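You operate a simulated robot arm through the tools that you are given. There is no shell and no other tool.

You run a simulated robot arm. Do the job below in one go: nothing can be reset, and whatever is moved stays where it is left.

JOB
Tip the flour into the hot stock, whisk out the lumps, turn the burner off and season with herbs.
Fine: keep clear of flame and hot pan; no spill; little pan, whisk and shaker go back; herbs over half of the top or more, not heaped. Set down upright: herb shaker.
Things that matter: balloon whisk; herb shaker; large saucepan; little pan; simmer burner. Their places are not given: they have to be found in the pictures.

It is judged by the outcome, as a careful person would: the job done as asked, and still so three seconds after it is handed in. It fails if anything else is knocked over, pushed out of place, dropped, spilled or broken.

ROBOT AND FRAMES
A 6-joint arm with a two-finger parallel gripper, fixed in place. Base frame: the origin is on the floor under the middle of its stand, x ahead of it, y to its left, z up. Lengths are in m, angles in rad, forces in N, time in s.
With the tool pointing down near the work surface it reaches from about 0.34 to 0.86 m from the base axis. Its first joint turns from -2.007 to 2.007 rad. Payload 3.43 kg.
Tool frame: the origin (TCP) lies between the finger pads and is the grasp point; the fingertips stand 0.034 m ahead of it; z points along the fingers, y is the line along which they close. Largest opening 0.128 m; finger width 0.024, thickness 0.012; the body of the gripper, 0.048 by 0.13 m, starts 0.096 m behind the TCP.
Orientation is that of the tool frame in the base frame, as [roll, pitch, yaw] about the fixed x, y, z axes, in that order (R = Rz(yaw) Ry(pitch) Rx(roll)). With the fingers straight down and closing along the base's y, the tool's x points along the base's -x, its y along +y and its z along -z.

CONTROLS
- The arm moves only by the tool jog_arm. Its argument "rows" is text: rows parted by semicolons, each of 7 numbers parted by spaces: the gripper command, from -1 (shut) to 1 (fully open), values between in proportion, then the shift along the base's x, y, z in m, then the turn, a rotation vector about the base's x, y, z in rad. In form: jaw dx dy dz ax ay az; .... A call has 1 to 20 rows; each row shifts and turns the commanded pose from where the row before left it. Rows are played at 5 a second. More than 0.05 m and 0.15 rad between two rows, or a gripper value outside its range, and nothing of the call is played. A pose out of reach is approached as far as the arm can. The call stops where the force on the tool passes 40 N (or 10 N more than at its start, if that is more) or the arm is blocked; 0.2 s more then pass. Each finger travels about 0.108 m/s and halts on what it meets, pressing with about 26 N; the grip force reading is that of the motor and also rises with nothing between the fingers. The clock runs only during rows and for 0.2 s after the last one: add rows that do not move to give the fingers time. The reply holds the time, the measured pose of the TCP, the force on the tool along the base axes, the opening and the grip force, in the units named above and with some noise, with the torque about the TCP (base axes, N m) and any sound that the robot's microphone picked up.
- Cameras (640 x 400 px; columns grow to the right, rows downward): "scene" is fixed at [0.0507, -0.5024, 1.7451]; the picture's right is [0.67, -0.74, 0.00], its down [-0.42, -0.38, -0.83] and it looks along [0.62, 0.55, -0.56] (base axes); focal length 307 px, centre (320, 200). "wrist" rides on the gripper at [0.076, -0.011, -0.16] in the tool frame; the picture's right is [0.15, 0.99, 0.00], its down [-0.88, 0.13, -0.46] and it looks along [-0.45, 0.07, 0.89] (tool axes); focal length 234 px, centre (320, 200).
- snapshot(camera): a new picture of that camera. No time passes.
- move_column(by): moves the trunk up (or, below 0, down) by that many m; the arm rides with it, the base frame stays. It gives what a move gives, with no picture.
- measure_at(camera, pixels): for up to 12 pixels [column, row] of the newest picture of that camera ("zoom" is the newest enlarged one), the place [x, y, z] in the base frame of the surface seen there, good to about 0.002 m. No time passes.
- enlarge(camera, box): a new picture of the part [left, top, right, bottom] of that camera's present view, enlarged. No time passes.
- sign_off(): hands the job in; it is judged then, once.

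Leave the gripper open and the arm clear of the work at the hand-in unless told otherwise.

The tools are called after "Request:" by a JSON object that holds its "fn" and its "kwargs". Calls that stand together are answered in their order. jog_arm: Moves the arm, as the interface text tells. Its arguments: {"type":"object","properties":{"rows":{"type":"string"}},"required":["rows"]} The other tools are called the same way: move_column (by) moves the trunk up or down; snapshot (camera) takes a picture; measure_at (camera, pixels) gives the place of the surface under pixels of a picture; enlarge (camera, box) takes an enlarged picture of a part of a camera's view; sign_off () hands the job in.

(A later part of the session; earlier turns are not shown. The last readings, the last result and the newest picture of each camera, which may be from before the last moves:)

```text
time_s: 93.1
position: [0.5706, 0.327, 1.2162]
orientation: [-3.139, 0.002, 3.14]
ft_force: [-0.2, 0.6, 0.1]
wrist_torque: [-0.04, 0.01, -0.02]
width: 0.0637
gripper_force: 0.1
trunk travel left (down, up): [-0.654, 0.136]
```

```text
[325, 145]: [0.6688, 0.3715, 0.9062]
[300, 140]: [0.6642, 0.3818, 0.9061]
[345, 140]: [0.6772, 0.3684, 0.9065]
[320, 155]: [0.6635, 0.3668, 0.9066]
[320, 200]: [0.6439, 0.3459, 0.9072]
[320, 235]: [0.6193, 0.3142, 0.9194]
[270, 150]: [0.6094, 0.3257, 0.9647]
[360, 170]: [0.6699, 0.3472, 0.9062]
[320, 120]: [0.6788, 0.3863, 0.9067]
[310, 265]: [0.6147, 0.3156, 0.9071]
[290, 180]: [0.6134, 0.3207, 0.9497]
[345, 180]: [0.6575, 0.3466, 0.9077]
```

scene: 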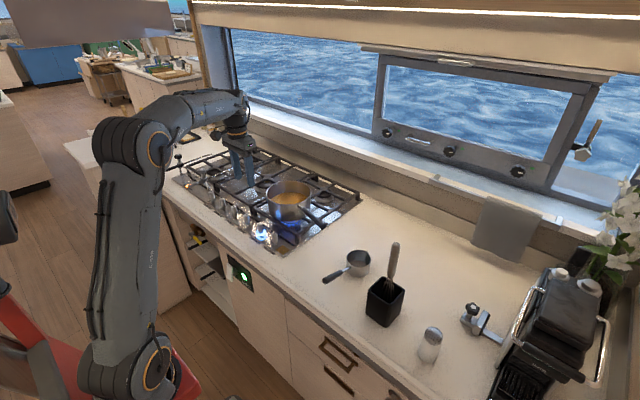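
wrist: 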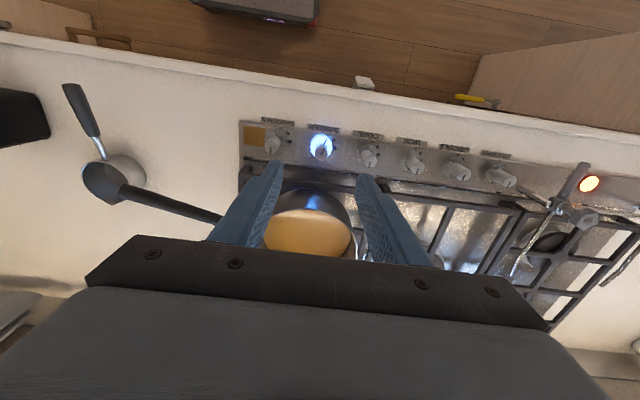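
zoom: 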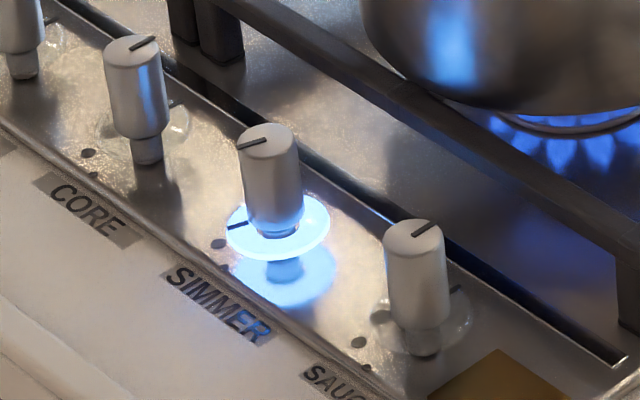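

The SIMMER pointer stands on the smallest dot, ≈163° counter-clockwise from the off direction (+x, as the other knobs); dots run large (90°), medium (126°), small (162°). So off needs about 163° clockwise (-z). I measure the knob's top outline precisely.

Request:
{"fn": "measure_at", "kwargs": {"camera": "zoom", "pixels": [[243, 143], [296, 143], [268, 127], [268, 158], [268, 143], [255, 135], [282, 150], [250, 190], [298, 190], [270, 220], [235, 225], [325, 225]]}}

Request:
{"fn": "enlarge", "kwargs": {"camera": "wrist", "box": [295, 115, 345, 170]}}

Request:
{"fn": "measure_at", "kwargs": {"camera": "zoom", "pixels": [[330, 285], [285, 285], [375, 285], [330, 245], [330, 328], [300, 270], [360, 270], [260, 220], [400, 220], [330, 165], [372, 148], [425, 242]]}}

```text
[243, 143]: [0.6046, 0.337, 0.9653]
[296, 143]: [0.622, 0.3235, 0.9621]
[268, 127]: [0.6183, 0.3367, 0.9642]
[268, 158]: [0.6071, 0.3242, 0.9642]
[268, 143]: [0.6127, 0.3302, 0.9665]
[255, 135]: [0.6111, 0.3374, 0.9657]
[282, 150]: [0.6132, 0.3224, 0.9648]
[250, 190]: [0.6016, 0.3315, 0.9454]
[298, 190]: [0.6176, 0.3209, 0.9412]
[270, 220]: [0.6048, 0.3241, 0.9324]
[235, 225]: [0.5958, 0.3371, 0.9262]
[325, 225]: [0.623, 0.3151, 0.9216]
```

```text
7.27 times, centred on (320, 142) of wrist
```

zoom: 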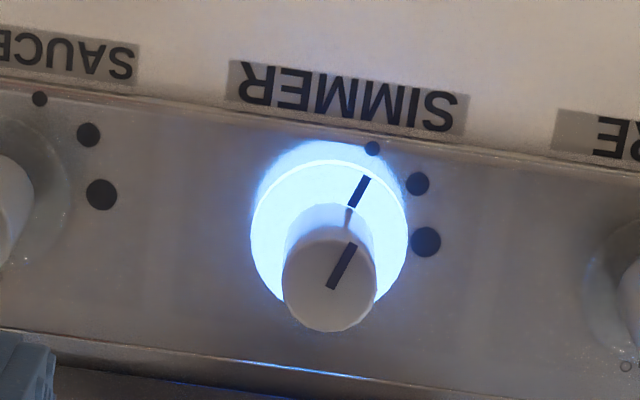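

```text
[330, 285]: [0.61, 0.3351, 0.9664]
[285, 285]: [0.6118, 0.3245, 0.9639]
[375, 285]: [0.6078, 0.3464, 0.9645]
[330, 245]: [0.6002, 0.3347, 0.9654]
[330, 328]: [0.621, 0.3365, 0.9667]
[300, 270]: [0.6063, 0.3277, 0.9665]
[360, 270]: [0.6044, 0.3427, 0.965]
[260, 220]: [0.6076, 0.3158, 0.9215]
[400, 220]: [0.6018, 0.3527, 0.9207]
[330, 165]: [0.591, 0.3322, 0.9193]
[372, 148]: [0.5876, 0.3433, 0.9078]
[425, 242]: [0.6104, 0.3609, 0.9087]
```

The two cameras disagree by ~5 mm in y (0.330 vs 0.3355); I'll take the middle (0.6115, 0.333) and check closely before closing. First pre-rotate the tool +0.75 rad about z and descend to z≈1.06 over the knob.

Request:
{"fn": "jog_arm", "kwargs": {"rows": "0 0.01 0.002 -0.02 0 0 0.15; 0 0.01 0.002 -0.03 0 0 0.15; 0 0.01 0.002 -0.03 0 0 0.15; 0 0.011 0 -0.03 0 0 0.15; 0 0 0 -0.03 0 0 0.15; 0 0 0 -0.016 0 0 0; 0 0 0 0 0 0 0"}}

Request:
{"fn": "snapshot", "kwargs": {"camera": "wrist"}}

Request:
{"fn": "enlarge", "kwargs": {"camera": "scene", "box": [225, 180, 315, 250]}}

```text
time_s: 94.7
position: [0.6123, 0.3313, 1.0589]
orientation: [-3.138, 0.0, -2.392]
ft_force: [0.1, -0.4, -0.1]
wrist_torque: [-0.03, 0.03, 0.03]
width: 0.0641
gripper_force: 0.2
trunk travel left (down, up): [-0.654, 0.136]
```

```text
taken
```

wrist: 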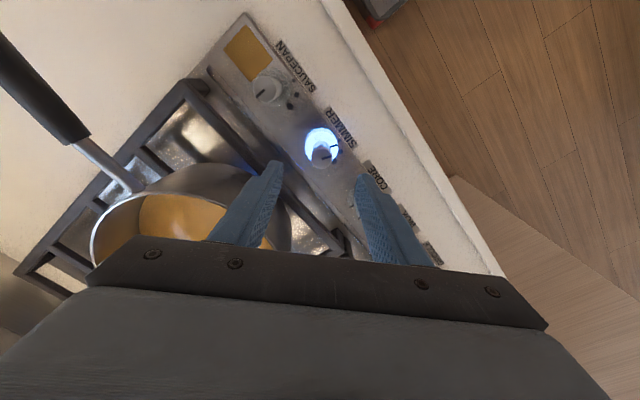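

```text
5.71 times, centred on (270, 215) of scene
```

zoom: 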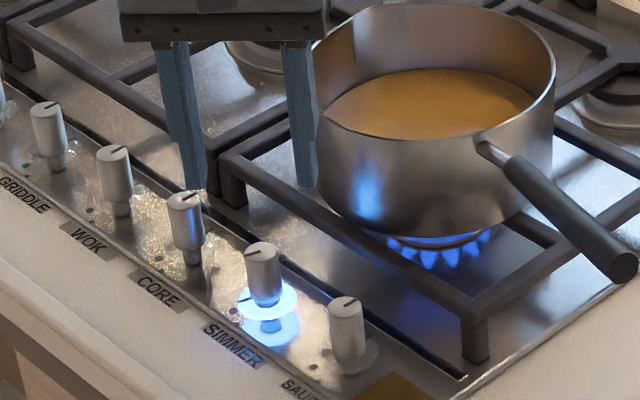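

Measure the knob top from this closer wrist view for centring.

Request:
{"fn": "enlarge", "kwargs": {"camera": "wrist", "box": [295, 120, 355, 175]}}

```text
7.27 times, centred on (325, 148) of wrist
```

zoom: 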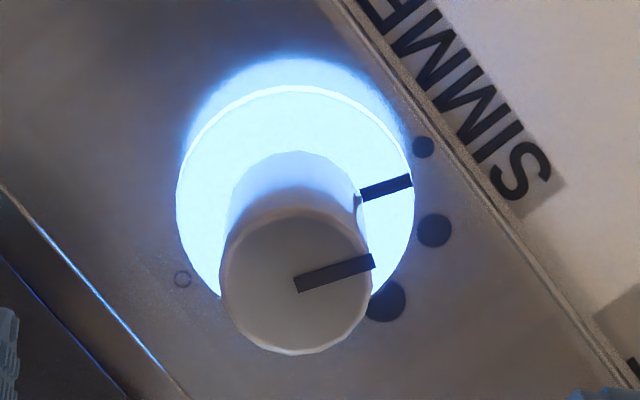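

Request:
{"fn": "measure_at", "kwargs": {"camera": "zoom", "pixels": [[225, 280], [368, 280], [296, 215], [296, 350], [296, 282], [250, 235], [345, 330], [345, 230], [250, 330], [182, 278]]}}

```text
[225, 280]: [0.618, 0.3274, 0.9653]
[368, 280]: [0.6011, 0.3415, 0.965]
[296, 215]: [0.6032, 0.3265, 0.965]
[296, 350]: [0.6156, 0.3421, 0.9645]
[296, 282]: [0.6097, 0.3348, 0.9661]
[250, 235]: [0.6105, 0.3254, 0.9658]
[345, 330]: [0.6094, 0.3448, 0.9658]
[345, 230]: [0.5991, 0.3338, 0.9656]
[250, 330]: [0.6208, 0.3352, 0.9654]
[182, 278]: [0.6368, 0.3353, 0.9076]
```

The wrist view gives (0.6097, 0.3346) consistently. I move to ≈(0.6103,0.334), narrow the jaws to 0.045 and descend so the tips are just beside the knob top, then check the gaps.

Request:
{"fn": "jog_arm", "kwargs": {"rows": "-0.3 -0.002 0.0027 -0.02 0 0 0; -0.3 0 0 -0.03 0 0 0; -0.3 0 0 -0.024 0 0 0; -0.3 0 0 0 0 0 0"}}

Request:
{"fn": "snapshot", "kwargs": {"camera": "wrist"}}

Request:
{"fn": "enlarge", "kwargs": {"camera": "scene", "box": [235, 190, 305, 250]}}

```text
time_s: 95.7
position: [0.6089, 0.3354, 0.9851]
orientation: [-3.137, 0.001, -2.395]
ft_force: [-0.5, -0.6, 0.7]
wrist_torque: [0.01, 0.01, 0.0]
width: 0.045
gripper_force: 0.0
trunk travel left (down, up): [-0.654, 0.136]
```

```text
taken
```

wrist: 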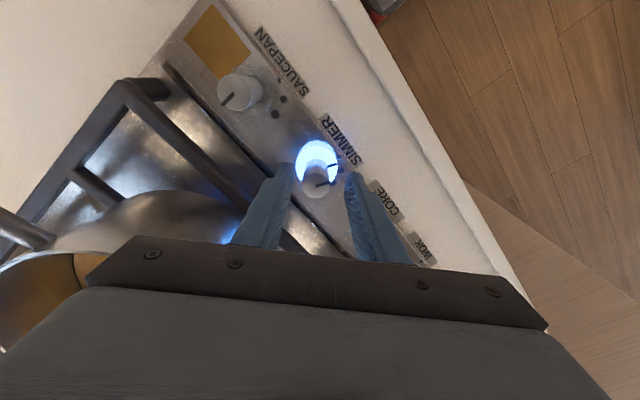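

```text
6.67 times, centred on (270, 220) of scene
```

zoom: 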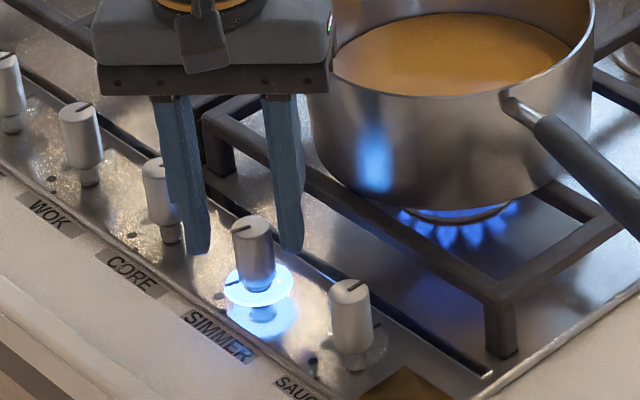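

Request:
{"fn": "enlarge", "kwargs": {"camera": "wrist", "box": [265, 135, 375, 215]}}

Request:
{"fn": "measure_at", "kwargs": {"camera": "zoom", "pixels": [[270, 270], [350, 270], [310, 235], [310, 300], [310, 268], [160, 200], [490, 240], [170, 260], [480, 290]]}}

```text
5.00 times, centred on (320, 175) of wrist
```

zoom: 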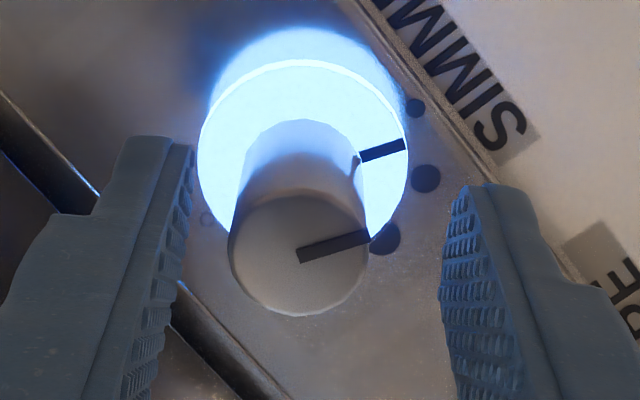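

```text
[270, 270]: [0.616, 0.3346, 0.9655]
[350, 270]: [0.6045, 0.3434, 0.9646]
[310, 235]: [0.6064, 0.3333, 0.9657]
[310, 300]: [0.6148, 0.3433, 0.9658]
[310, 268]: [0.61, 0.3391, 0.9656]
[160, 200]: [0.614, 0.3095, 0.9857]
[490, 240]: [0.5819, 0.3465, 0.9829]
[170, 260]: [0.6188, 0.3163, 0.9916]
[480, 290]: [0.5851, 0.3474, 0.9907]
```

Request:
{"fn": "enlarge", "kwargs": {"camera": "scene", "box": [255, 210, 287, 236]}}

```text
15.38 times, centred on (271, 223) of scene
```

zoom: 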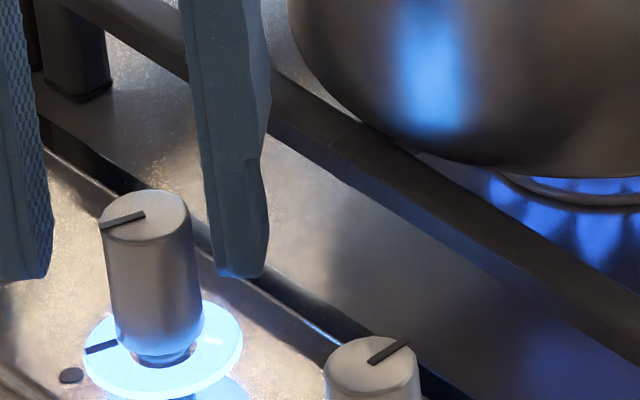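

I compare finger and knob positions in the same scene zoom to find any offset between cameras and arm.

Request:
{"fn": "measure_at", "kwargs": {"camera": "zoom", "pixels": [[46, 270], [20, 270], [218, 268], [235, 272], [262, 268], [143, 215], [102, 215], [186, 215], [143, 195], [143, 237]]}}

```text
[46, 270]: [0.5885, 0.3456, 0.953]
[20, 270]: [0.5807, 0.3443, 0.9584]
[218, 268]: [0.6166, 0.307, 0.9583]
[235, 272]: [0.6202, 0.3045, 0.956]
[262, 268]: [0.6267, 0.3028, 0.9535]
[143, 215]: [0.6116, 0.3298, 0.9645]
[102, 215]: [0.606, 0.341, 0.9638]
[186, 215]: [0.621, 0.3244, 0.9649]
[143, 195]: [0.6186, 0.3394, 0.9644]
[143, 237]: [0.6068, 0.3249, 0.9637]
```

Relative to the gap's middle the knob is ≈3 mm toward (+x,-y). I shift (+0.002,-0.002), descend so the tips reach z≈0.932 (TCP 0.966), and close gently in steps.

Request:
{"fn": "jog_arm", "kwargs": {"rows": "-0.3 0.002 -0.002 0 0 0 0; -0.3 0 0 -0.01 0 0 0; -0.3 0 0 -0.009 0 0 0; -0.3 0 0 0 0 0 0"}}

Request:
{"fn": "enlarge", "kwargs": {"camera": "scene", "box": [255, 210, 287, 236]}}

Request:
{"fn": "enlarge", "kwargs": {"camera": "wrist", "box": [265, 135, 375, 215]}}

```text
time_s: 96.7
position: [0.6108, 0.3352, 0.9665]
orientation: [-3.138, -0.001, -2.396]
ft_force: [0.5, 0.0, 0.3]
wrist_torque: [-0.01, -0.03, -0.02]
width: 0.0447
gripper_force: 0.0
trunk travel left (down, up): [-0.654, 0.136]
```

```text
15.38 times, centred on (271, 223) of scene
```

zoom: 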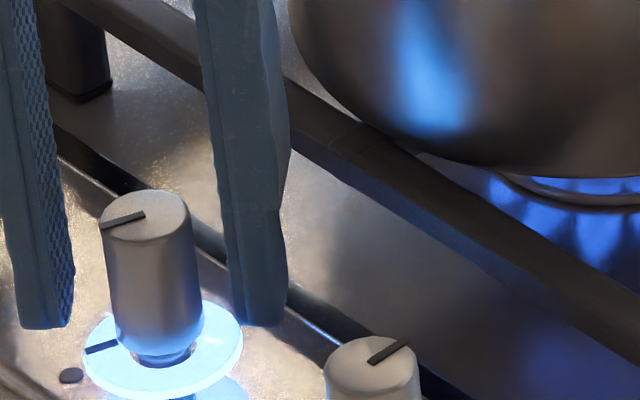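

```text
5.00 times, centred on (320, 175) of wrist
```

zoom: 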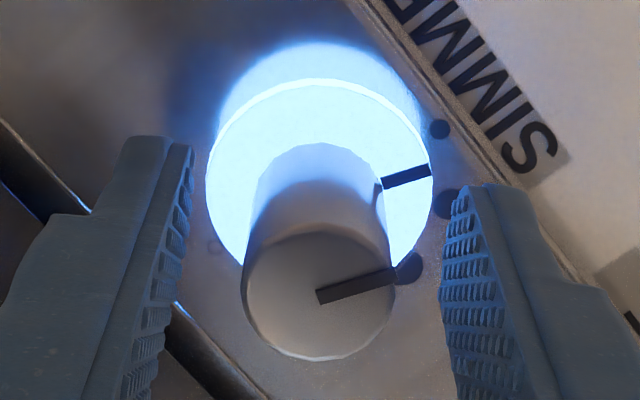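

Both views now show the knob centred within ~1 mm. A last +1 mm in x, then close gently and watch the lateral force.

Request:
{"fn": "jog_arm", "kwargs": {"rows": "-0.3 0.001 -0.0003 0 0 0 0; -0.45 0 0 0 0 0 0; -0.55 0 0 0 0 0 0; -0.6 0 0 0 0 0 0; -0.65 0 0 0 0 0 0; -0.7 0 0 0 0 0 0; -0.7 0 0 0 0 0 0"}}

Request:
{"fn": "enlarge", "kwargs": {"camera": "wrist", "box": [265, 135, 375, 215]}}

```text
time_s: 98.3
position: [0.6107, 0.335, 0.9672]
orientation: [-3.138, 0.001, -2.394]
ft_force: [-2.0, 4.3, -0.5]
wrist_torque: [0.47, 0.22, 0.01]
width: 0.0216
gripper_force: 44.2
trunk travel left (down, up): [-0.654, 0.136]
```

```text
5.00 times, centred on (320, 175) of wrist
```

zoom: 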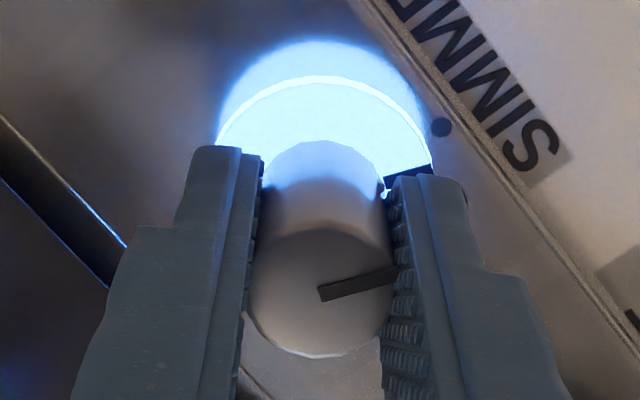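

Gripped at 0.0216; a lateral reaction of ≈4.5 N along (-0.68,0.73) says I'm slightly off-centre. I shift 0.5 mm that way and read again.

Request:
{"fn": "jog_arm", "kwargs": {"rows": "-0.7 -0.0004 0.0004 0 0 0 0; -0.7 0 0 0 0 0 0"}}

```text
time_s: 98.9
position: [0.6116, 0.3345, 0.9666]
orientation: [-3.138, 0.001, -2.396]
ft_force: [1.0, 3.8, -0.1]
wrist_torque: [0.4, 0.3, 0.04]
width: 0.0217
gripper_force: 45.1
trunk travel left (down, up): [-0.654, 0.136]
```

Small forces now. I begin turning clockwise: -0.3 rad first and read forces.

Request:
{"fn": "jog_arm", "kwargs": {"rows": "-0.7 0 0 0 0 0 -0.1; -0.7 0 0 0 0 0 -0.1; -0.7 0 0 0 0 0 -0.1; -0.7 0 0 0 0 0 0"}}

Request:
{"fn": "enlarge", "kwargs": {"camera": "wrist", "box": [265, 135, 375, 215]}}

Request:
{"fn": "enlarge", "kwargs": {"camera": "scene", "box": [245, 195, 305, 245]}}

```text
time_s: 99.9
position: [0.6123, 0.3341, 0.9667]
orientation: [-3.136, 0.002, -2.695]
ft_force: [2.8, 4.8, -0.2]
wrist_torque: [0.63, -0.21, 0.01]
width: 0.0217
gripper_force: 45.1
trunk travel left (down, up): [-0.654, 0.136]
```

```text
5.00 times, centred on (320, 175) of wrist
```

zoom: 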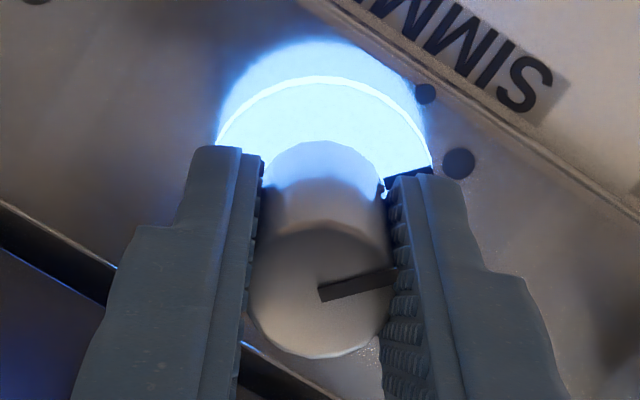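

```text
8.00 times, centred on (275, 220) of scene
```

zoom: 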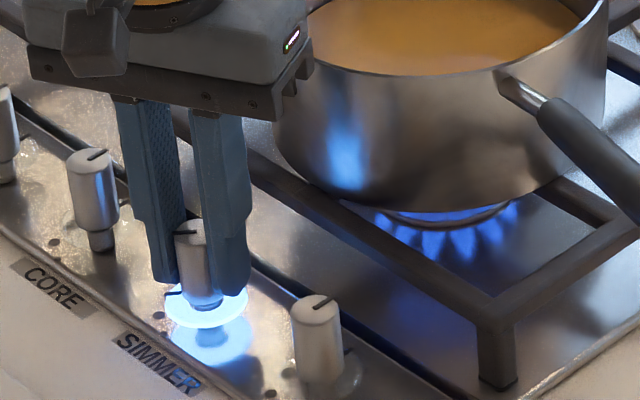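

The knob turns together with the gripper. I continue clockwise by 0.6 rad, easing slightly toward +x+y to relieve the side force.

Request:
{"fn": "jog_arm", "kwargs": {"rows": "-0.7 0.0003 0.0004 0 0 0 -0.12; -0.7 0 0 0 0 0 -0.12; -0.7 0 0 0 0 0 -0.12; -0.7 0 0 0 0 0 -0.12; -0.7 0 0 0 0 0 -0.12; -0.7 0 0 0 0 0 0"}}

Request:
{"fn": "enlarge", "kwargs": {"camera": "wrist", "box": [265, 135, 375, 215]}}

Request:
{"fn": "enlarge", "kwargs": {"camera": "scene", "box": [245, 195, 305, 245]}}

```text
time_s: 101.3
position: [0.6125, 0.3345, 0.9675]
orientation: [-3.139, -0.001, 2.99]
ft_force: [0.1, 3.3, -0.2]
wrist_torque: [0.46, -0.13, 0.04]
width: 0.0215
gripper_force: 45.0
trunk travel left (down, up): [-0.654, 0.136]
```

```text
5.00 times, centred on (320, 175) of wrist
```

zoom: 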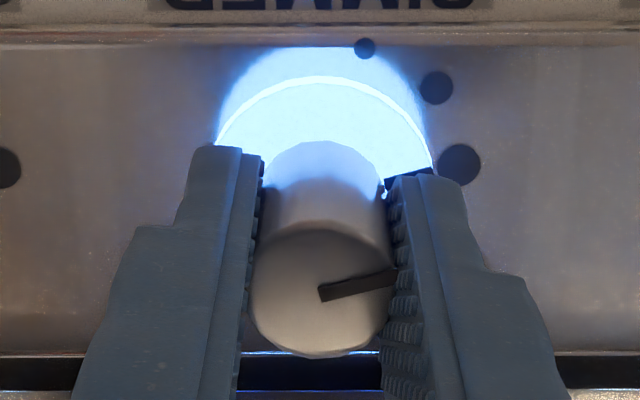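

```text
8.00 times, centred on (275, 220) of scene
```

zoom: 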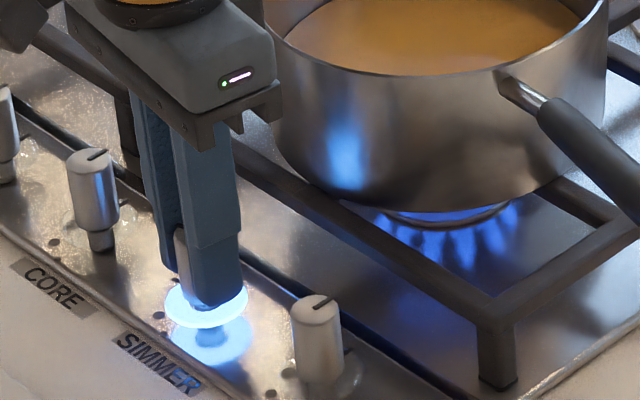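

Turning smoothly, small forces. Continue another -0.6 rad.

Request:
{"fn": "jog_arm", "kwargs": {"rows": "-0.7 0 0.0004 0 0 0 -0.12; -0.7 0 0 0 0 0 -0.12; -0.7 0 0 0 0 0 -0.12; -0.7 0 0 0 0 0 -0.12; -0.7 0 0 0 0 0 -0.12; -0.7 0 0 0 0 0 0"}}

Request:
{"fn": "enlarge", "kwargs": {"camera": "scene", "box": [235, 180, 315, 250]}}

Request:
{"fn": "enlarge", "kwargs": {"camera": "wrist", "box": [265, 135, 375, 215]}}

```text
time_s: 102.7
position: [0.612, 0.3353, 0.966]
orientation: [-3.139, -0.001, 2.386]
ft_force: [-6.6, 0.9, 0.8]
wrist_torque: [0.5, 0.04, 0.0]
width: 0.0215
gripper_force: 44.9
trunk travel left (down, up): [-0.654, 0.136]
```

```text
5.71 times, centred on (275, 215) of scene
```

zoom: 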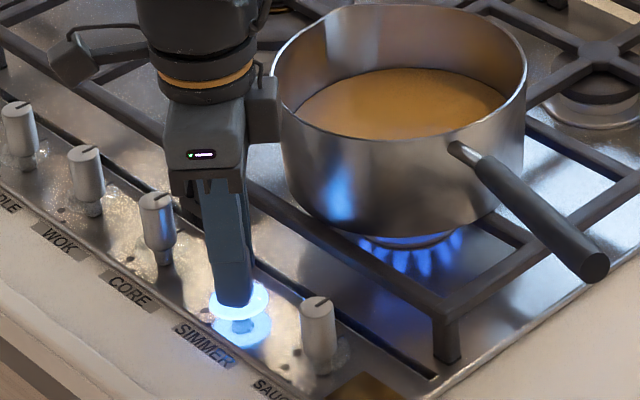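

```text
5.00 times, centred on (320, 175) of wrist
```

zoom: 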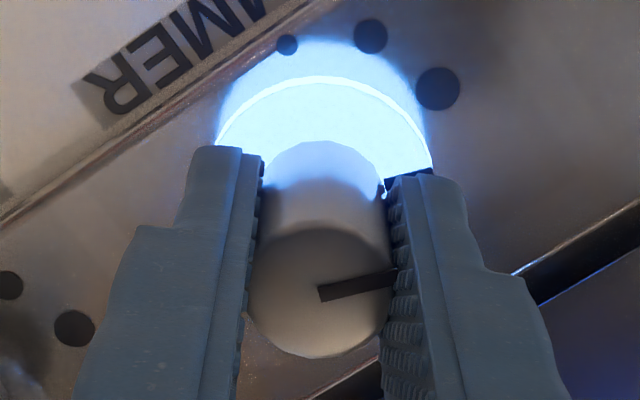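

Turned ≈86° so far; burner still lit. I check the clearance of the block on the gripper near the saucepan at zoom (262,110).

Request:
{"fn": "enlarge", "kwargs": {"camera": "scene", "box": [235, 180, 315, 250]}}

Request:
{"fn": "measure_at", "kwargs": {"camera": "zoom", "pixels": [[262, 110], [275, 140], [275, 80], [250, 140], [262, 85], [225, 130], [200, 155], [180, 180], [230, 180], [285, 130], [205, 60], [245, 85]]}}

```text
5.71 times, centred on (275, 215) of scene
```

zoom: 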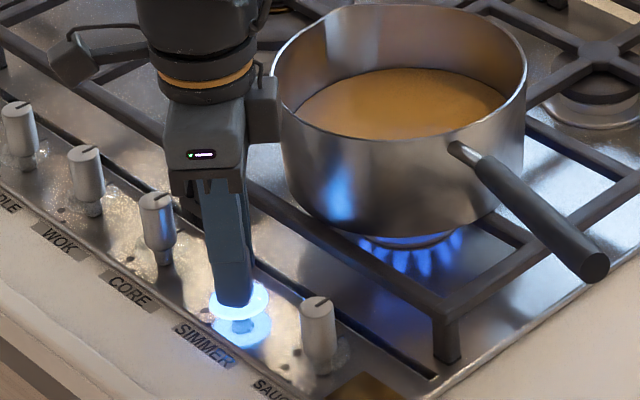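

```text
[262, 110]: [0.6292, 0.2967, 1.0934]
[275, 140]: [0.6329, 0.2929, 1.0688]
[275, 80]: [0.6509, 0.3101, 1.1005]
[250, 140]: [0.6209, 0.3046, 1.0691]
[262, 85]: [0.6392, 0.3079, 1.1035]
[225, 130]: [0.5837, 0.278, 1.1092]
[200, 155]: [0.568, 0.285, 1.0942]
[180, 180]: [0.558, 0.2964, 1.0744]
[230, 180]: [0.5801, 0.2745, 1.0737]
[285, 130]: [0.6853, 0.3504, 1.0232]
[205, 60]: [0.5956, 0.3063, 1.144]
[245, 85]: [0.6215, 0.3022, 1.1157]
```

Clearance to the rim is about 3 cm sideways and it sits above it. I open the jaws, turn the gripper back +1.5 rad around the knob (without touching), and look again.

Request:
{"fn": "jog_arm", "kwargs": {"rows": "-0.5 0 0 0 0 0 0; -0.3 0 0 0 0 0 0; -0.2 0 0 0 0 0 0; -0.2 0 0 0 0 0 0.13; -0.2 0 0 0 0 0 0.14; -0.2 0 0 0 0 0 0.14; -0.2 0 0 0 0 0 0.14; -0.2 0 0 0 0 0 0.14; -0.2 0 0 0 0 0 0.14; -0.2 0 0 0 0 0 0.14; -0.2 0 0 0 0 0 0.14; -0.2 0 0 0 0 0 0.14; -0.2 0 0 0 0 0 0.14; -0.2 0 0 0 0 0 0.11; -0.2 0 0 0 0 0 0"}}

Request:
{"fn": "enlarge", "kwargs": {"camera": "wrist", "box": [265, 135, 375, 215]}}

Request:
{"fn": "enlarge", "kwargs": {"camera": "scene", "box": [245, 195, 305, 245]}}

```text
time_s: 105.9
position: [0.6119, 0.3346, 0.9677]
orientation: [-3.139, 0.0, -2.395]
ft_force: [0.1, 0.0, -0.8]
wrist_torque: [0.02, -0.03, -0.02]
width: 0.0513
gripper_force: 0.0
trunk travel left (down, up): [-0.654, 0.136]
```

```text
5.00 times, centred on (320, 175) of wrist
```

zoom: 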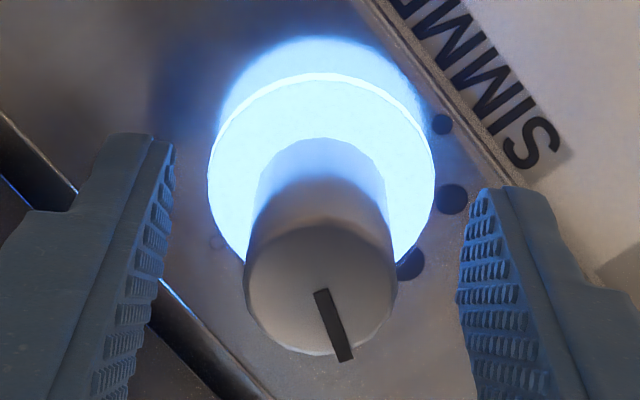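

```text
8.00 times, centred on (275, 220) of scene
```

zoom: 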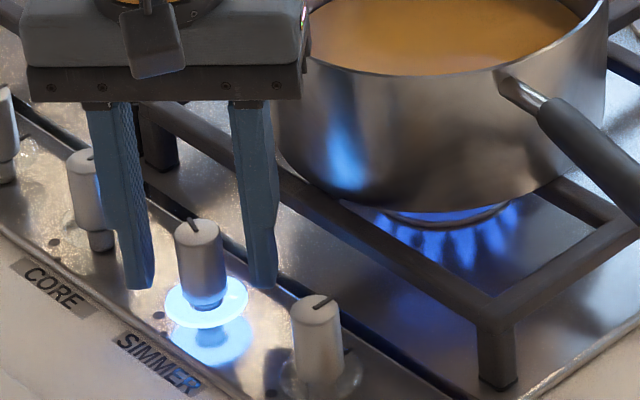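

The knob pointer is now at about 68–78° from off. Knob is centred in the jaws. I close again and turn clockwise -1.1 rad, in steps, then check pointer and flame.

Request:
{"fn": "jog_arm", "kwargs": {"rows": "-0.45 0 0 0 0 0 0; -0.55 0 0 0 0 0 0; -0.6 0 0 0 0 0 0; -0.65 0 0 0 0 0 0; -0.7 0 0 0 0 0 0; -0.7 0 0 0 0 0 0; -0.7 0 0 0 0 0 -0.1; -0.7 0 0 0 0 0 -0.12; -0.7 0 0 0 0 0 -0.12; -0.7 0 0 0 0 0 -0.12; -0.7 0 0 0 0 0 -0.12; -0.7 0 0 0 0 0 -0.12; -0.7 0 0 0 0 0 0"}}

Request:
{"fn": "enlarge", "kwargs": {"camera": "wrist", "box": [265, 135, 375, 215]}}

Request:
{"fn": "enlarge", "kwargs": {"camera": "scene", "box": [245, 195, 305, 245]}}

```text
time_s: 108.7
position: [0.6128, 0.3333, 0.967]
orientation: [-3.137, 0.002, -3.099]
ft_force: [5.1, -2.1, 0.4]
wrist_torque: [0.33, -0.42, 0.02]
width: 0.0214
gripper_force: 45.2
trunk travel left (down, up): [-0.654, 0.136]
```

```text
5.00 times, centred on (320, 175) of wrist
```

zoom: 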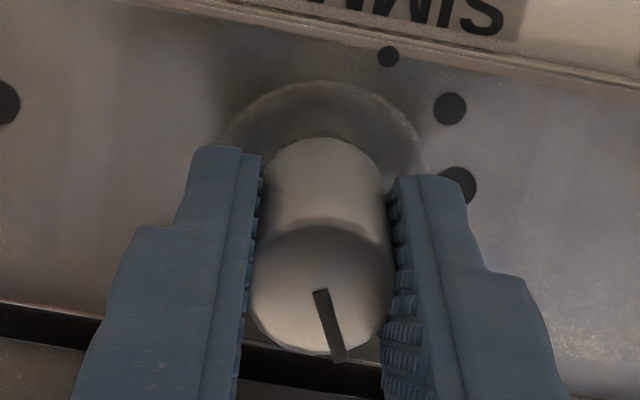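

```text
8.00 times, centred on (275, 220) of scene
```

zoom: 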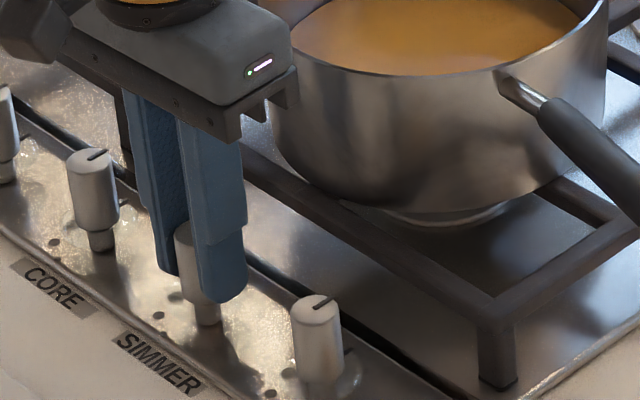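

The glow ring and flame are out. I continue to bring the pointer fully to the off mark (+x), about 0.45 rad more, watching torque.

Request:
{"fn": "jog_arm", "kwargs": {"rows": "-0.7 0 0 0 0 0 -0.1; -0.7 0 0 0 0 0 -0.1; -0.7 0 0 0 0 0 -0.1; -0.7 0 0 0 0 0 -0.1; -0.7 0 0 0 0 0 0"}}

Request:
{"fn": "enlarge", "kwargs": {"camera": "wrist", "box": [265, 135, 375, 215]}}

```text
time_s: 109.9
position: [0.6131, 0.334, 0.9665]
orientation: [-3.136, 0.0, 2.785]
ft_force: [4.7, -5.4, 1.5]
wrist_torque: [0.29, -0.15, 0.03]
width: 0.0214
gripper_force: 45.1
trunk travel left (down, up): [-0.654, 0.136]
```

```text
5.00 times, centred on (320, 175) of wrist
```

zoom: 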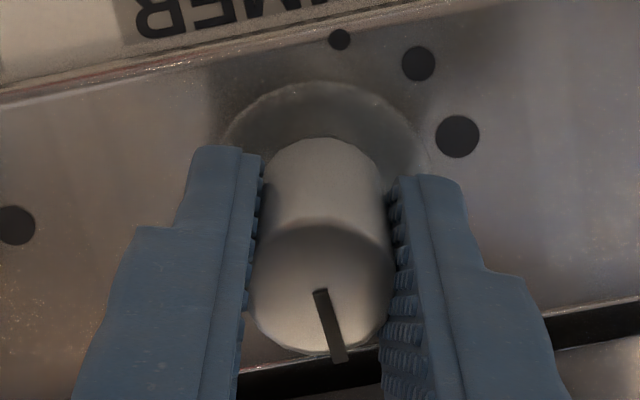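

Pointer appears within ~5–10° of the off direction. I turn -0.1 rad more, then release and compare with its neighbours.

Request:
{"fn": "jog_arm", "kwargs": {"rows": "-0.7 0 0 0 0 0 -0.1; -0.7 0 0 0 0 0 0; -0.5 0 0 0 0 0 0; -0.3 0 0 0 0 0 0; -0.2 0 0 0 0 0 0; -0.2 0 0 0.03 0 0 0; -0.2 0 0 0.04 0 0 0; -0.2 0 0 0.04 0 0 0; -0.2 0 0 0.04 0 0 0; -0.2 0 0 0 0 0 0"}}

Request:
{"fn": "snapshot", "kwargs": {"camera": "wrist"}}

Request:
{"fn": "enlarge", "kwargs": {"camera": "scene", "box": [245, 205, 285, 245]}}

```text
time_s: 112.1
position: [0.612, 0.337, 1.1166]
orientation: [-3.138, 0.0, 2.688]
ft_force: [0.5, 0.5, 0.2]
wrist_torque: [0.0, 0.02, -0.02]
width: 0.0516
gripper_force: 0.1
trunk travel left (down, up): [-0.654, 0.136]
```

```text
taken
```

wrist: 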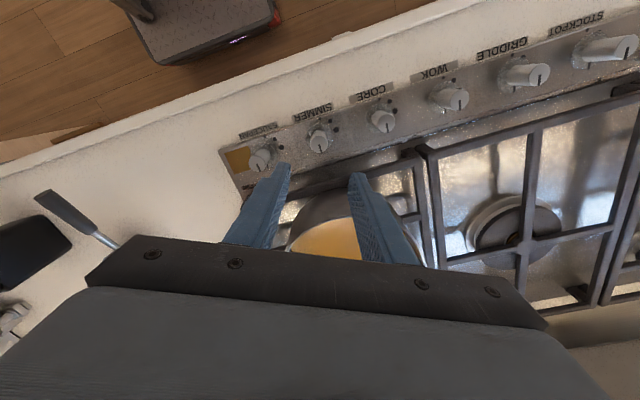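

```text
10.00 times, centred on (265, 225) of scene
```

zoom: 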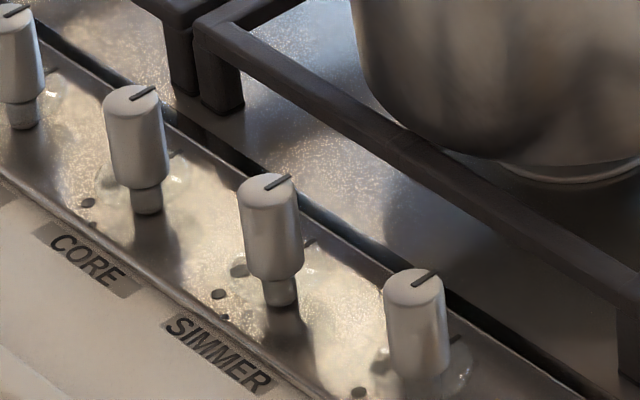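

The SIMMER pointer now matches its neighbours, flame and glow are off. Next the shaker. I raise, retract to x≈0.53, and restore the yaw.

Request:
{"fn": "jog_arm", "kwargs": {"rows": "-0.2 -0.01 0 0.03 0 0 0; 0.2 -0.02 0 0.04 0 0 0; 0.5 -0.02 0 0.03 0 0 0.11; 0.5 -0.02 -0.01 0.02 0 0 0.11; 0.5 -0.01 -0.03 0.01 0 0 0.11; 0.5 0 -0.04 0 0 0 0.12; 0.5 0 -0.045 0 0 0 0; 0.5 0 -0.045 0 0 0 0; 0.5 0 -0.045 0 0 0 0; 0.5 0 -0.045 0 0 0 0; 0.5 0 -0.045 0 0 0 0; 0.5 0 -0.045 0 0 0 0; 0.5 0 -0.04 0 0 0 0; 0.5 0 0 0 0 0 0"}}

Request:
{"fn": "enlarge", "kwargs": {"camera": "scene", "box": [225, 150, 345, 250]}}

```text
time_s: 115.1
position: [0.5315, -0.0552, 1.2481]
orientation: [-3.137, -0.001, 3.137]
ft_force: [0.8, 0.3, 0.0]
wrist_torque: [0.0, -0.04, -0.01]
width: 0.0961
gripper_force: 0.1
trunk travel left (down, up): [-0.654, 0.136]
```

```text
4.00 times, centred on (285, 200) of scene
```

zoom: 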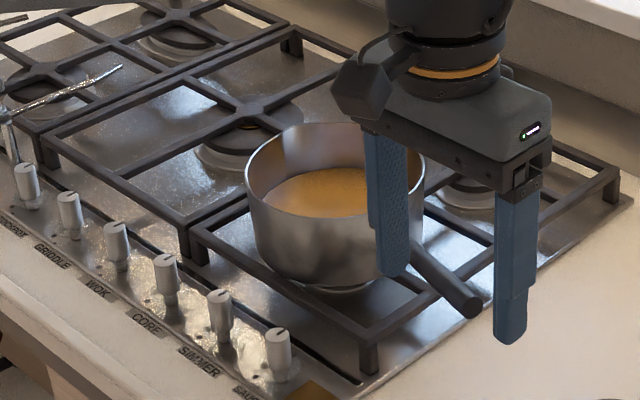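

Flame off, saucepan undisturbed. I go on in -y to the shaker's line (y≈-0.411) at this height, then tilt the tool forward toward 70° from vertical.

Request:
{"fn": "jog_arm", "kwargs": {"rows": "0.5 0 -0.02 0 0 0 0; 0.5 0 -0.042 0 0 0 0; 0.5 0 -0.042 0 0 0 0; 0.5 0 -0.042 0 0 0 0; 0.5 0 -0.042 0 0 0 0; 0.5 0 -0.042 0 0 0 0; 0.5 0 -0.042 0 0 0 0; 0.5 0 -0.042 0 0 0 0; 0.5 0 -0.042 0 0 0 0; 0.5 0.01 0 0 0 -0.135 0; 0.5 0.01 0 0 0 -0.135 0; 0.5 0.01 0 0 0 -0.135 0; 0.5 0.01 0 0 0 -0.135 0; 0.5 0.01 0 0 0 -0.135 0; 0.5 0.01 0 0 0 -0.135 0; 0.5 0.01 0 0 0 -0.135 0; 0.5 0.01 0 0 0 -0.135 0; 0.5 0.01 0 0 0 -0.135 0; 0.5 0 0 0 0 0 0"}}

Request:
{"fn": "snapshot", "kwargs": {"camera": "scene"}}

Request:
{"fn": "snapshot", "kwargs": {"camera": "wrist"}}

```text
time_s: 119.1
position: [0.6219, -0.4114, 1.2461]
orientation: [3.135, 1.216, 3.132]
ft_force: [0.5, -1.0, 0.2]
wrist_torque: [-0.01, 0.0, -0.01]
width: 0.096
gripper_force: 0.1
trunk travel left (down, up): [-0.654, 0.136]
```

```text
taken
```

scene: 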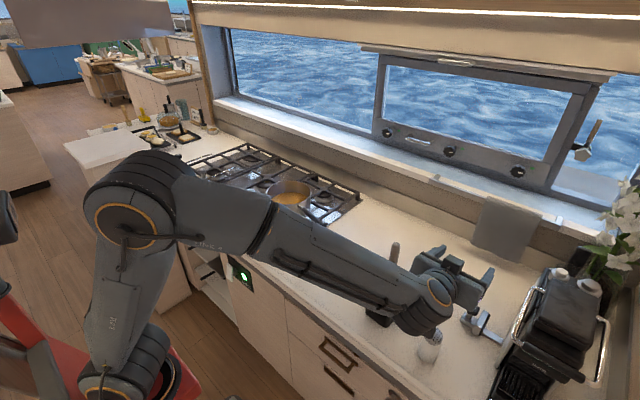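

```text
taken
```

wrist: 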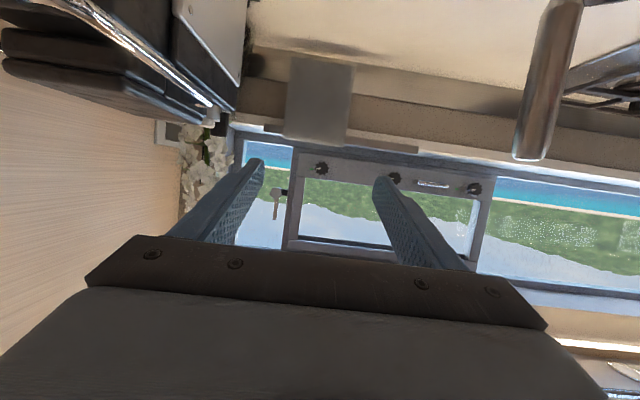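

Reached: tool ≈20° below horizontal. I check the lowest wrist parts' heights.

Request:
{"fn": "measure_at", "kwargs": {"camera": "scene", "pixels": [[430, 325], [415, 325], [440, 318], [430, 300], [400, 300], [455, 262], [485, 275], [460, 300], [380, 320], [430, 345]]}}

Request:
{"fn": "enlarge", "kwargs": {"camera": "scene", "box": [370, 220, 510, 370]}}

```text
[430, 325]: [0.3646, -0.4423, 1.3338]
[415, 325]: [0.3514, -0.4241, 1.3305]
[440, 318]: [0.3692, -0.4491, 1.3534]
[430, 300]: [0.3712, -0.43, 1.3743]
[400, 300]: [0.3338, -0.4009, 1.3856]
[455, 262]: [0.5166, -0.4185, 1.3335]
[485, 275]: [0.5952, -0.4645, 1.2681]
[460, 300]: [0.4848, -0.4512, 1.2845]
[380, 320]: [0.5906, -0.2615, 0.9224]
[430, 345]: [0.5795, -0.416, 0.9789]
```

```text
2.67 times, centred on (440, 295) of scene
```

zoom: 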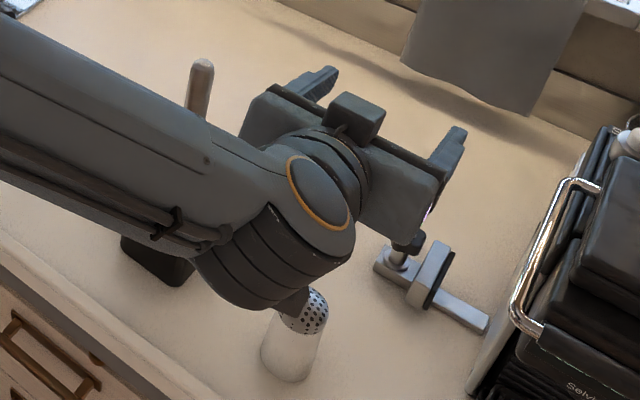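

The wrist stays well above and in front of the counter. I lower the trunk 0.15 m (TCP to ≈1.096), fully open the jaws and line up over the shaker axis.

Request:
{"fn": "move_column", "kwargs": {"by": -0.15}}

Request:
{"fn": "jog_arm", "kwargs": {"rows": "1 -0.01 0 0 0 0 0; 1 -0.01 0 0 0 0 0; 1 0 0 0 0 0 0"}}

Request:
{"fn": "snapshot", "kwargs": {"camera": "wrist"}}

Request:
{"fn": "enlarge", "kwargs": {"camera": "scene", "box": [370, 240, 510, 380]}}

```text
time_s: 120.9
position: [0.6219, -0.4111, 1.0967]
orientation: [3.137, 1.215, 3.13]
ft_force: [-0.5, 0.6, 0.2]
wrist_torque: [-0.03, -0.01, -0.01]
width: 0.096
gripper_force: 0.1
trunk travel left (down, up): [-0.504, 0.286]
```

```text
time_s: 121.7
position: [0.6016, -0.4109, 1.0969]
orientation: [3.136, 1.213, 3.131]
ft_force: [-0.1, -0.5, 1.0]
wrist_torque: [-0.02, 0.01, 0.03]
width: 0.1278
gripper_force: 0.1
trunk travel left (down, up): [-0.504, 0.286]
```

```text
taken
```

wrist: 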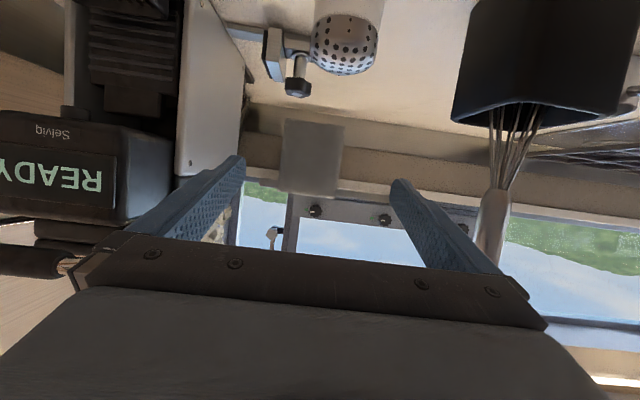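

```text
2.86 times, centred on (440, 310) of scene
```

zoom: 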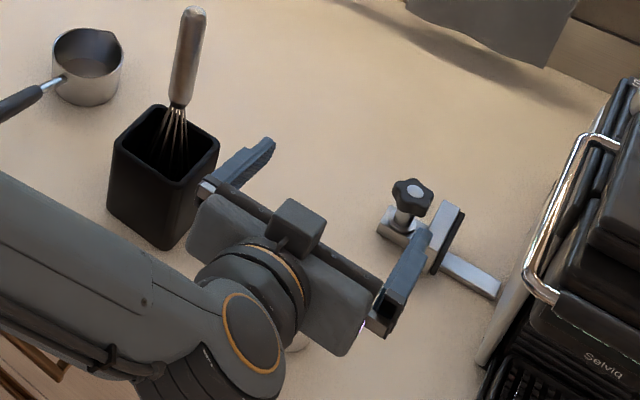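

Measure the shaker from the wrist camera to confirm alignment in y.

Request:
{"fn": "measure_at", "kwargs": {"camera": "wrist", "pixels": [[312, 45], [378, 50], [345, 45], [345, 70], [320, 10], [383, 10], [350, 10]]}}

```text
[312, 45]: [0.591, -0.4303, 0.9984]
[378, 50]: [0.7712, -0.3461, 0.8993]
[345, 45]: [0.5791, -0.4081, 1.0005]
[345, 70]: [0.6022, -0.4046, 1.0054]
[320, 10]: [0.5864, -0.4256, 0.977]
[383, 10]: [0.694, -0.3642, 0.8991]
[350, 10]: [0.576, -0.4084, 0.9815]
```

Shaker axis is about y≈-0.409. I shift +2 mm and descend with jaws at 0.09 around the shaker to z≈0.947, checking halfway.

Request:
{"fn": "jog_arm", "kwargs": {"rows": "0.5 0 0.002 -0.03 0 0 0; 0.5 0 0 -0.03 0 0 0; 0.5 0 0 -0.02 0 0 0; 0.5 0 0 0 0 0 0"}}

Request:
{"fn": "snapshot", "kwargs": {"camera": "wrist"}}

Request:
{"fn": "enlarge", "kwargs": {"camera": "scene", "box": [370, 250, 500, 380]}}

```text
time_s: 122.7
position: [0.6029, -0.4098, 1.0175]
orientation: [3.136, 1.215, 3.131]
ft_force: [0.0, -1.2, -0.3]
wrist_torque: [0.02, 0.01, 0.02]
width: 0.096
gripper_force: 0.1
trunk travel left (down, up): [-0.504, 0.286]
```

```text
taken
```

wrist: 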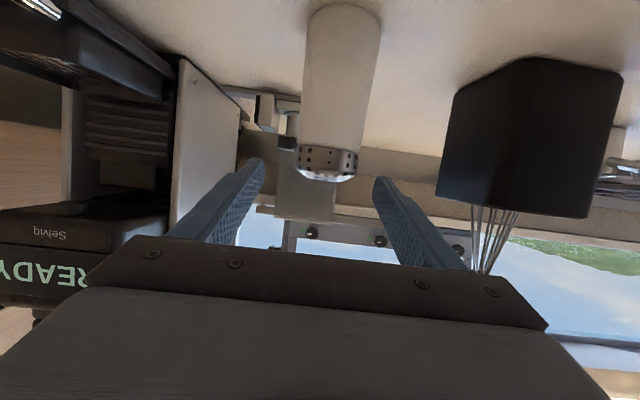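

```text
3.08 times, centred on (435, 315) of scene
```

zoom: 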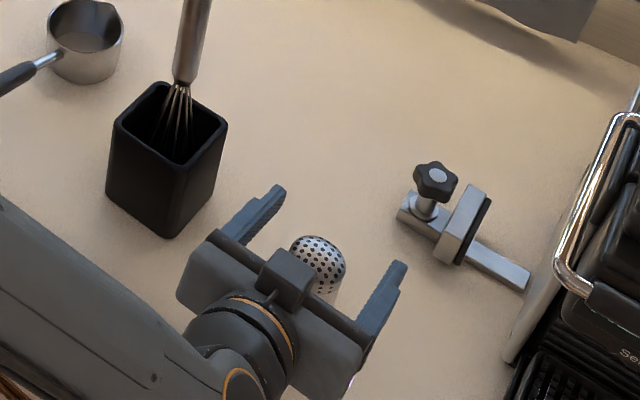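

Centred to within ~2 mm; I shift +1.5 mm in y and go down the remaining 7 cm.

Request:
{"fn": "jog_arm", "kwargs": {"rows": "0.5 0 0.0015 -0.025 0 0 0; 0.5 0 0 -0.025 0 0 0; 0.5 0 0 -0.02 0 0 0; 0.5 0 0 0 0 0 0"}}

Request:
{"fn": "snapshot", "kwargs": {"camera": "wrist"}}

Request:
{"fn": "enlarge", "kwargs": {"camera": "scene", "box": [370, 270, 490, 390]}}

```text
time_s: 123.7
position: [0.6031, -0.4081, 0.9478]
orientation: [3.136, 1.215, 3.132]
ft_force: [-0.4, -0.1, -0.6]
wrist_torque: [0.02, 0.01, -0.01]
width: 0.096
gripper_force: 0.1
trunk travel left (down, up): [-0.504, 0.286]
```

```text
taken
```

wrist: 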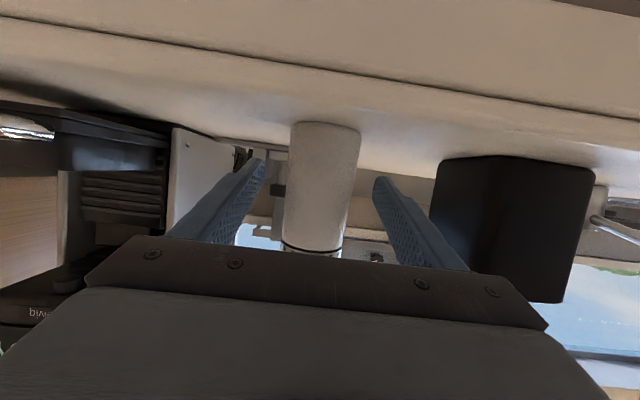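

```text
3.33 times, centred on (430, 330) of scene
```

zoom: 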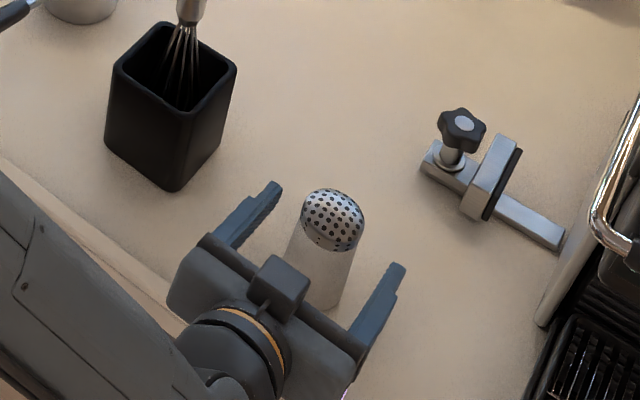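

Shaker is centred between the pads. Close gradually.

Request:
{"fn": "jog_arm", "kwargs": {"rows": "0.2 0 0 0 0 0 0; 0 0 0 0 0 0 0; -0.12 0 0 0 0 0 0; -0.2 0 0 0 0 0 0; -0.24 0 0 0 0 0 0; -0.28 0 0 0 0 0 0; -0.4 0 0 0 0 0 0; -0.6 0 0 0 0 0 0; -0.6 0 0 0 0 0 0"}}

Request:
{"fn": "enlarge", "kwargs": {"camera": "scene", "box": [370, 270, 490, 390]}}

```text
time_s: 125.7
position: [0.6039, -0.4076, 0.9466]
orientation: [3.135, 1.215, 3.131]
ft_force: [0.2, -0.9, 1.2]
wrist_torque: [0.02, 0.03, -0.01]
width: 0.0482
gripper_force: 25.9
trunk travel left (down, up): [-0.504, 0.286]
```

```text
3.33 times, centred on (430, 330) of scene
```

zoom: 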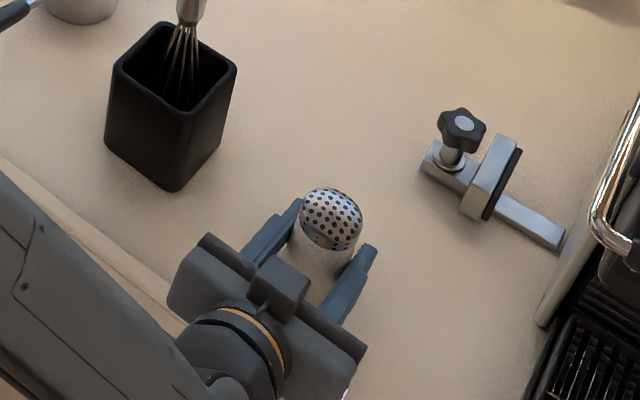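

Gripped (0.0482, 26 N) at TCP (0.6035,-0.408,0.947). I lift straight up to z≈1.28, above the whisk's top.

Request:
{"fn": "jog_arm", "kwargs": {"rows": "-0.6 0 0 0.01 0 0 0; -0.6 0 0 0.025 0 0 0; -0.6 0 0 0.03 0 0 0; -0.6 0 0 0.03 0 0 0; -0.6 0 0 0.03 0 0 0; -0.6 0 0 0.03 0 0 0; -0.6 0 0 0.03 0 0 0; -0.6 0 0 0.03 0 0 0; -0.6 0 0 0.03 0 0 0; -0.6 0 0 0.03 0 0 0; -0.6 0 0 0.03 0 0 0; -0.6 0 0 0.03 0 0 0; -0.6 0 0 0 0 0 0"}}

Request:
{"fn": "snapshot", "kwargs": {"camera": "scene"}}

```text
time_s: 128.5
position: [0.6018, -0.4072, 1.2831]
orientation: [3.134, 1.214, 3.133]
ft_force: [0.6, 0.2, -0.8]
wrist_torque: [0.0, -0.02, -0.02]
width: 0.0481
gripper_force: 26.1
trunk travel left (down, up): [-0.504, 0.286]
```

```text
taken
```

scene: 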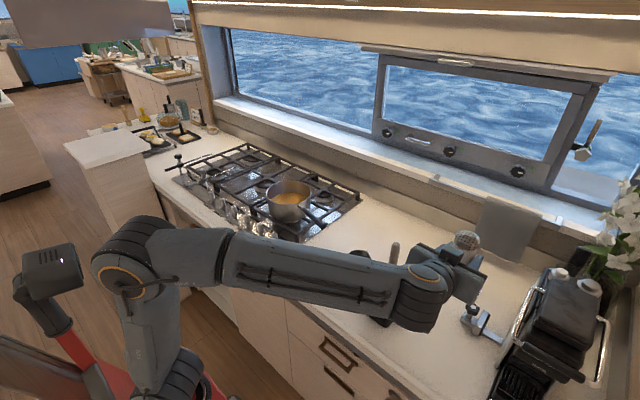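

I carry the upright shaker over to the saucepan, adding 2 cm of height first.

Request:
{"fn": "jog_arm", "kwargs": {"rows": "-0.6 0.005 0.02 0.01 0 0 0; -0.6 0.0096 0.04 0.01 0 0 0; -0.6 0.0096 0.041 0 0 0 0; -0.6 0.0096 0.041 0 0 0 0; -0.6 0.0096 0.041 0 0 0 0; -0.6 0.0096 0.041 0 0 0 0; -0.6 0.0096 0.041 0 0 0 0; -0.6 0.0096 0.041 0 0 0 0; -0.6 0.0096 0.041 0 0 0 0; -0.6 0.0096 0.041 0 0 0 0; -0.6 0.0096 0.041 0 0 0 0; -0.6 0.0096 0.041 0 0 0 0; -0.6 0.0096 0.041 0 0 0 0; -0.6 0.0096 0.041 0 0 0 0; -0.6 0.0096 0.041 0 0 0 0; -0.6 0.0096 0.041 0 0 0 0; -0.6 0.0096 0.041 0 0 0 0; -0.6 0.0096 0.041 0 0 0 0; -0.6 0.0048 0.018 0 0 0 0; -0.6 0 0 0 0 0 0"}}

Request:
{"fn": "snapshot", "kwargs": {"camera": "scene"}}

Request:
{"fn": "snapshot", "kwargs": {"camera": "wrist"}}

```text
time_s: 132.7
position: [0.7744, 0.3267, 1.3032]
orientation: [3.136, 1.214, 3.131]
ft_force: [0.7, -0.3, -1.1]
wrist_torque: [0.03, 0.0, 0.02]
width: 0.0478
gripper_force: 25.6
trunk travel left (down, up): [-0.504, 0.286]
```

```text
taken
```

scene: 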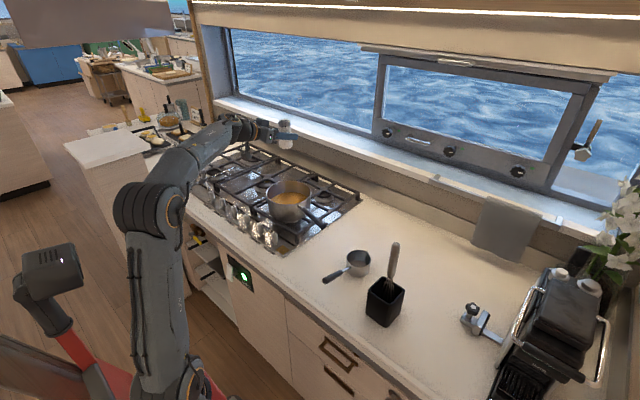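

```text
taken
```

wrist: 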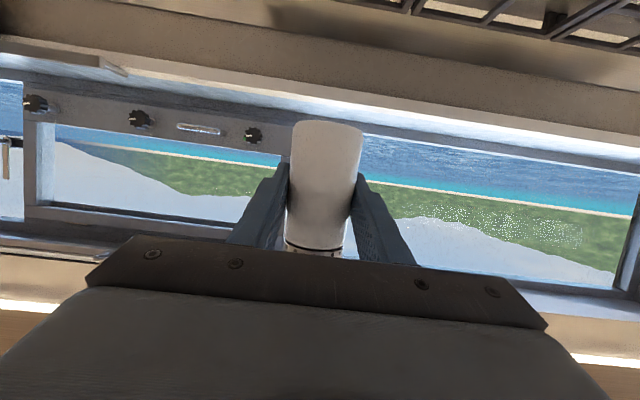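

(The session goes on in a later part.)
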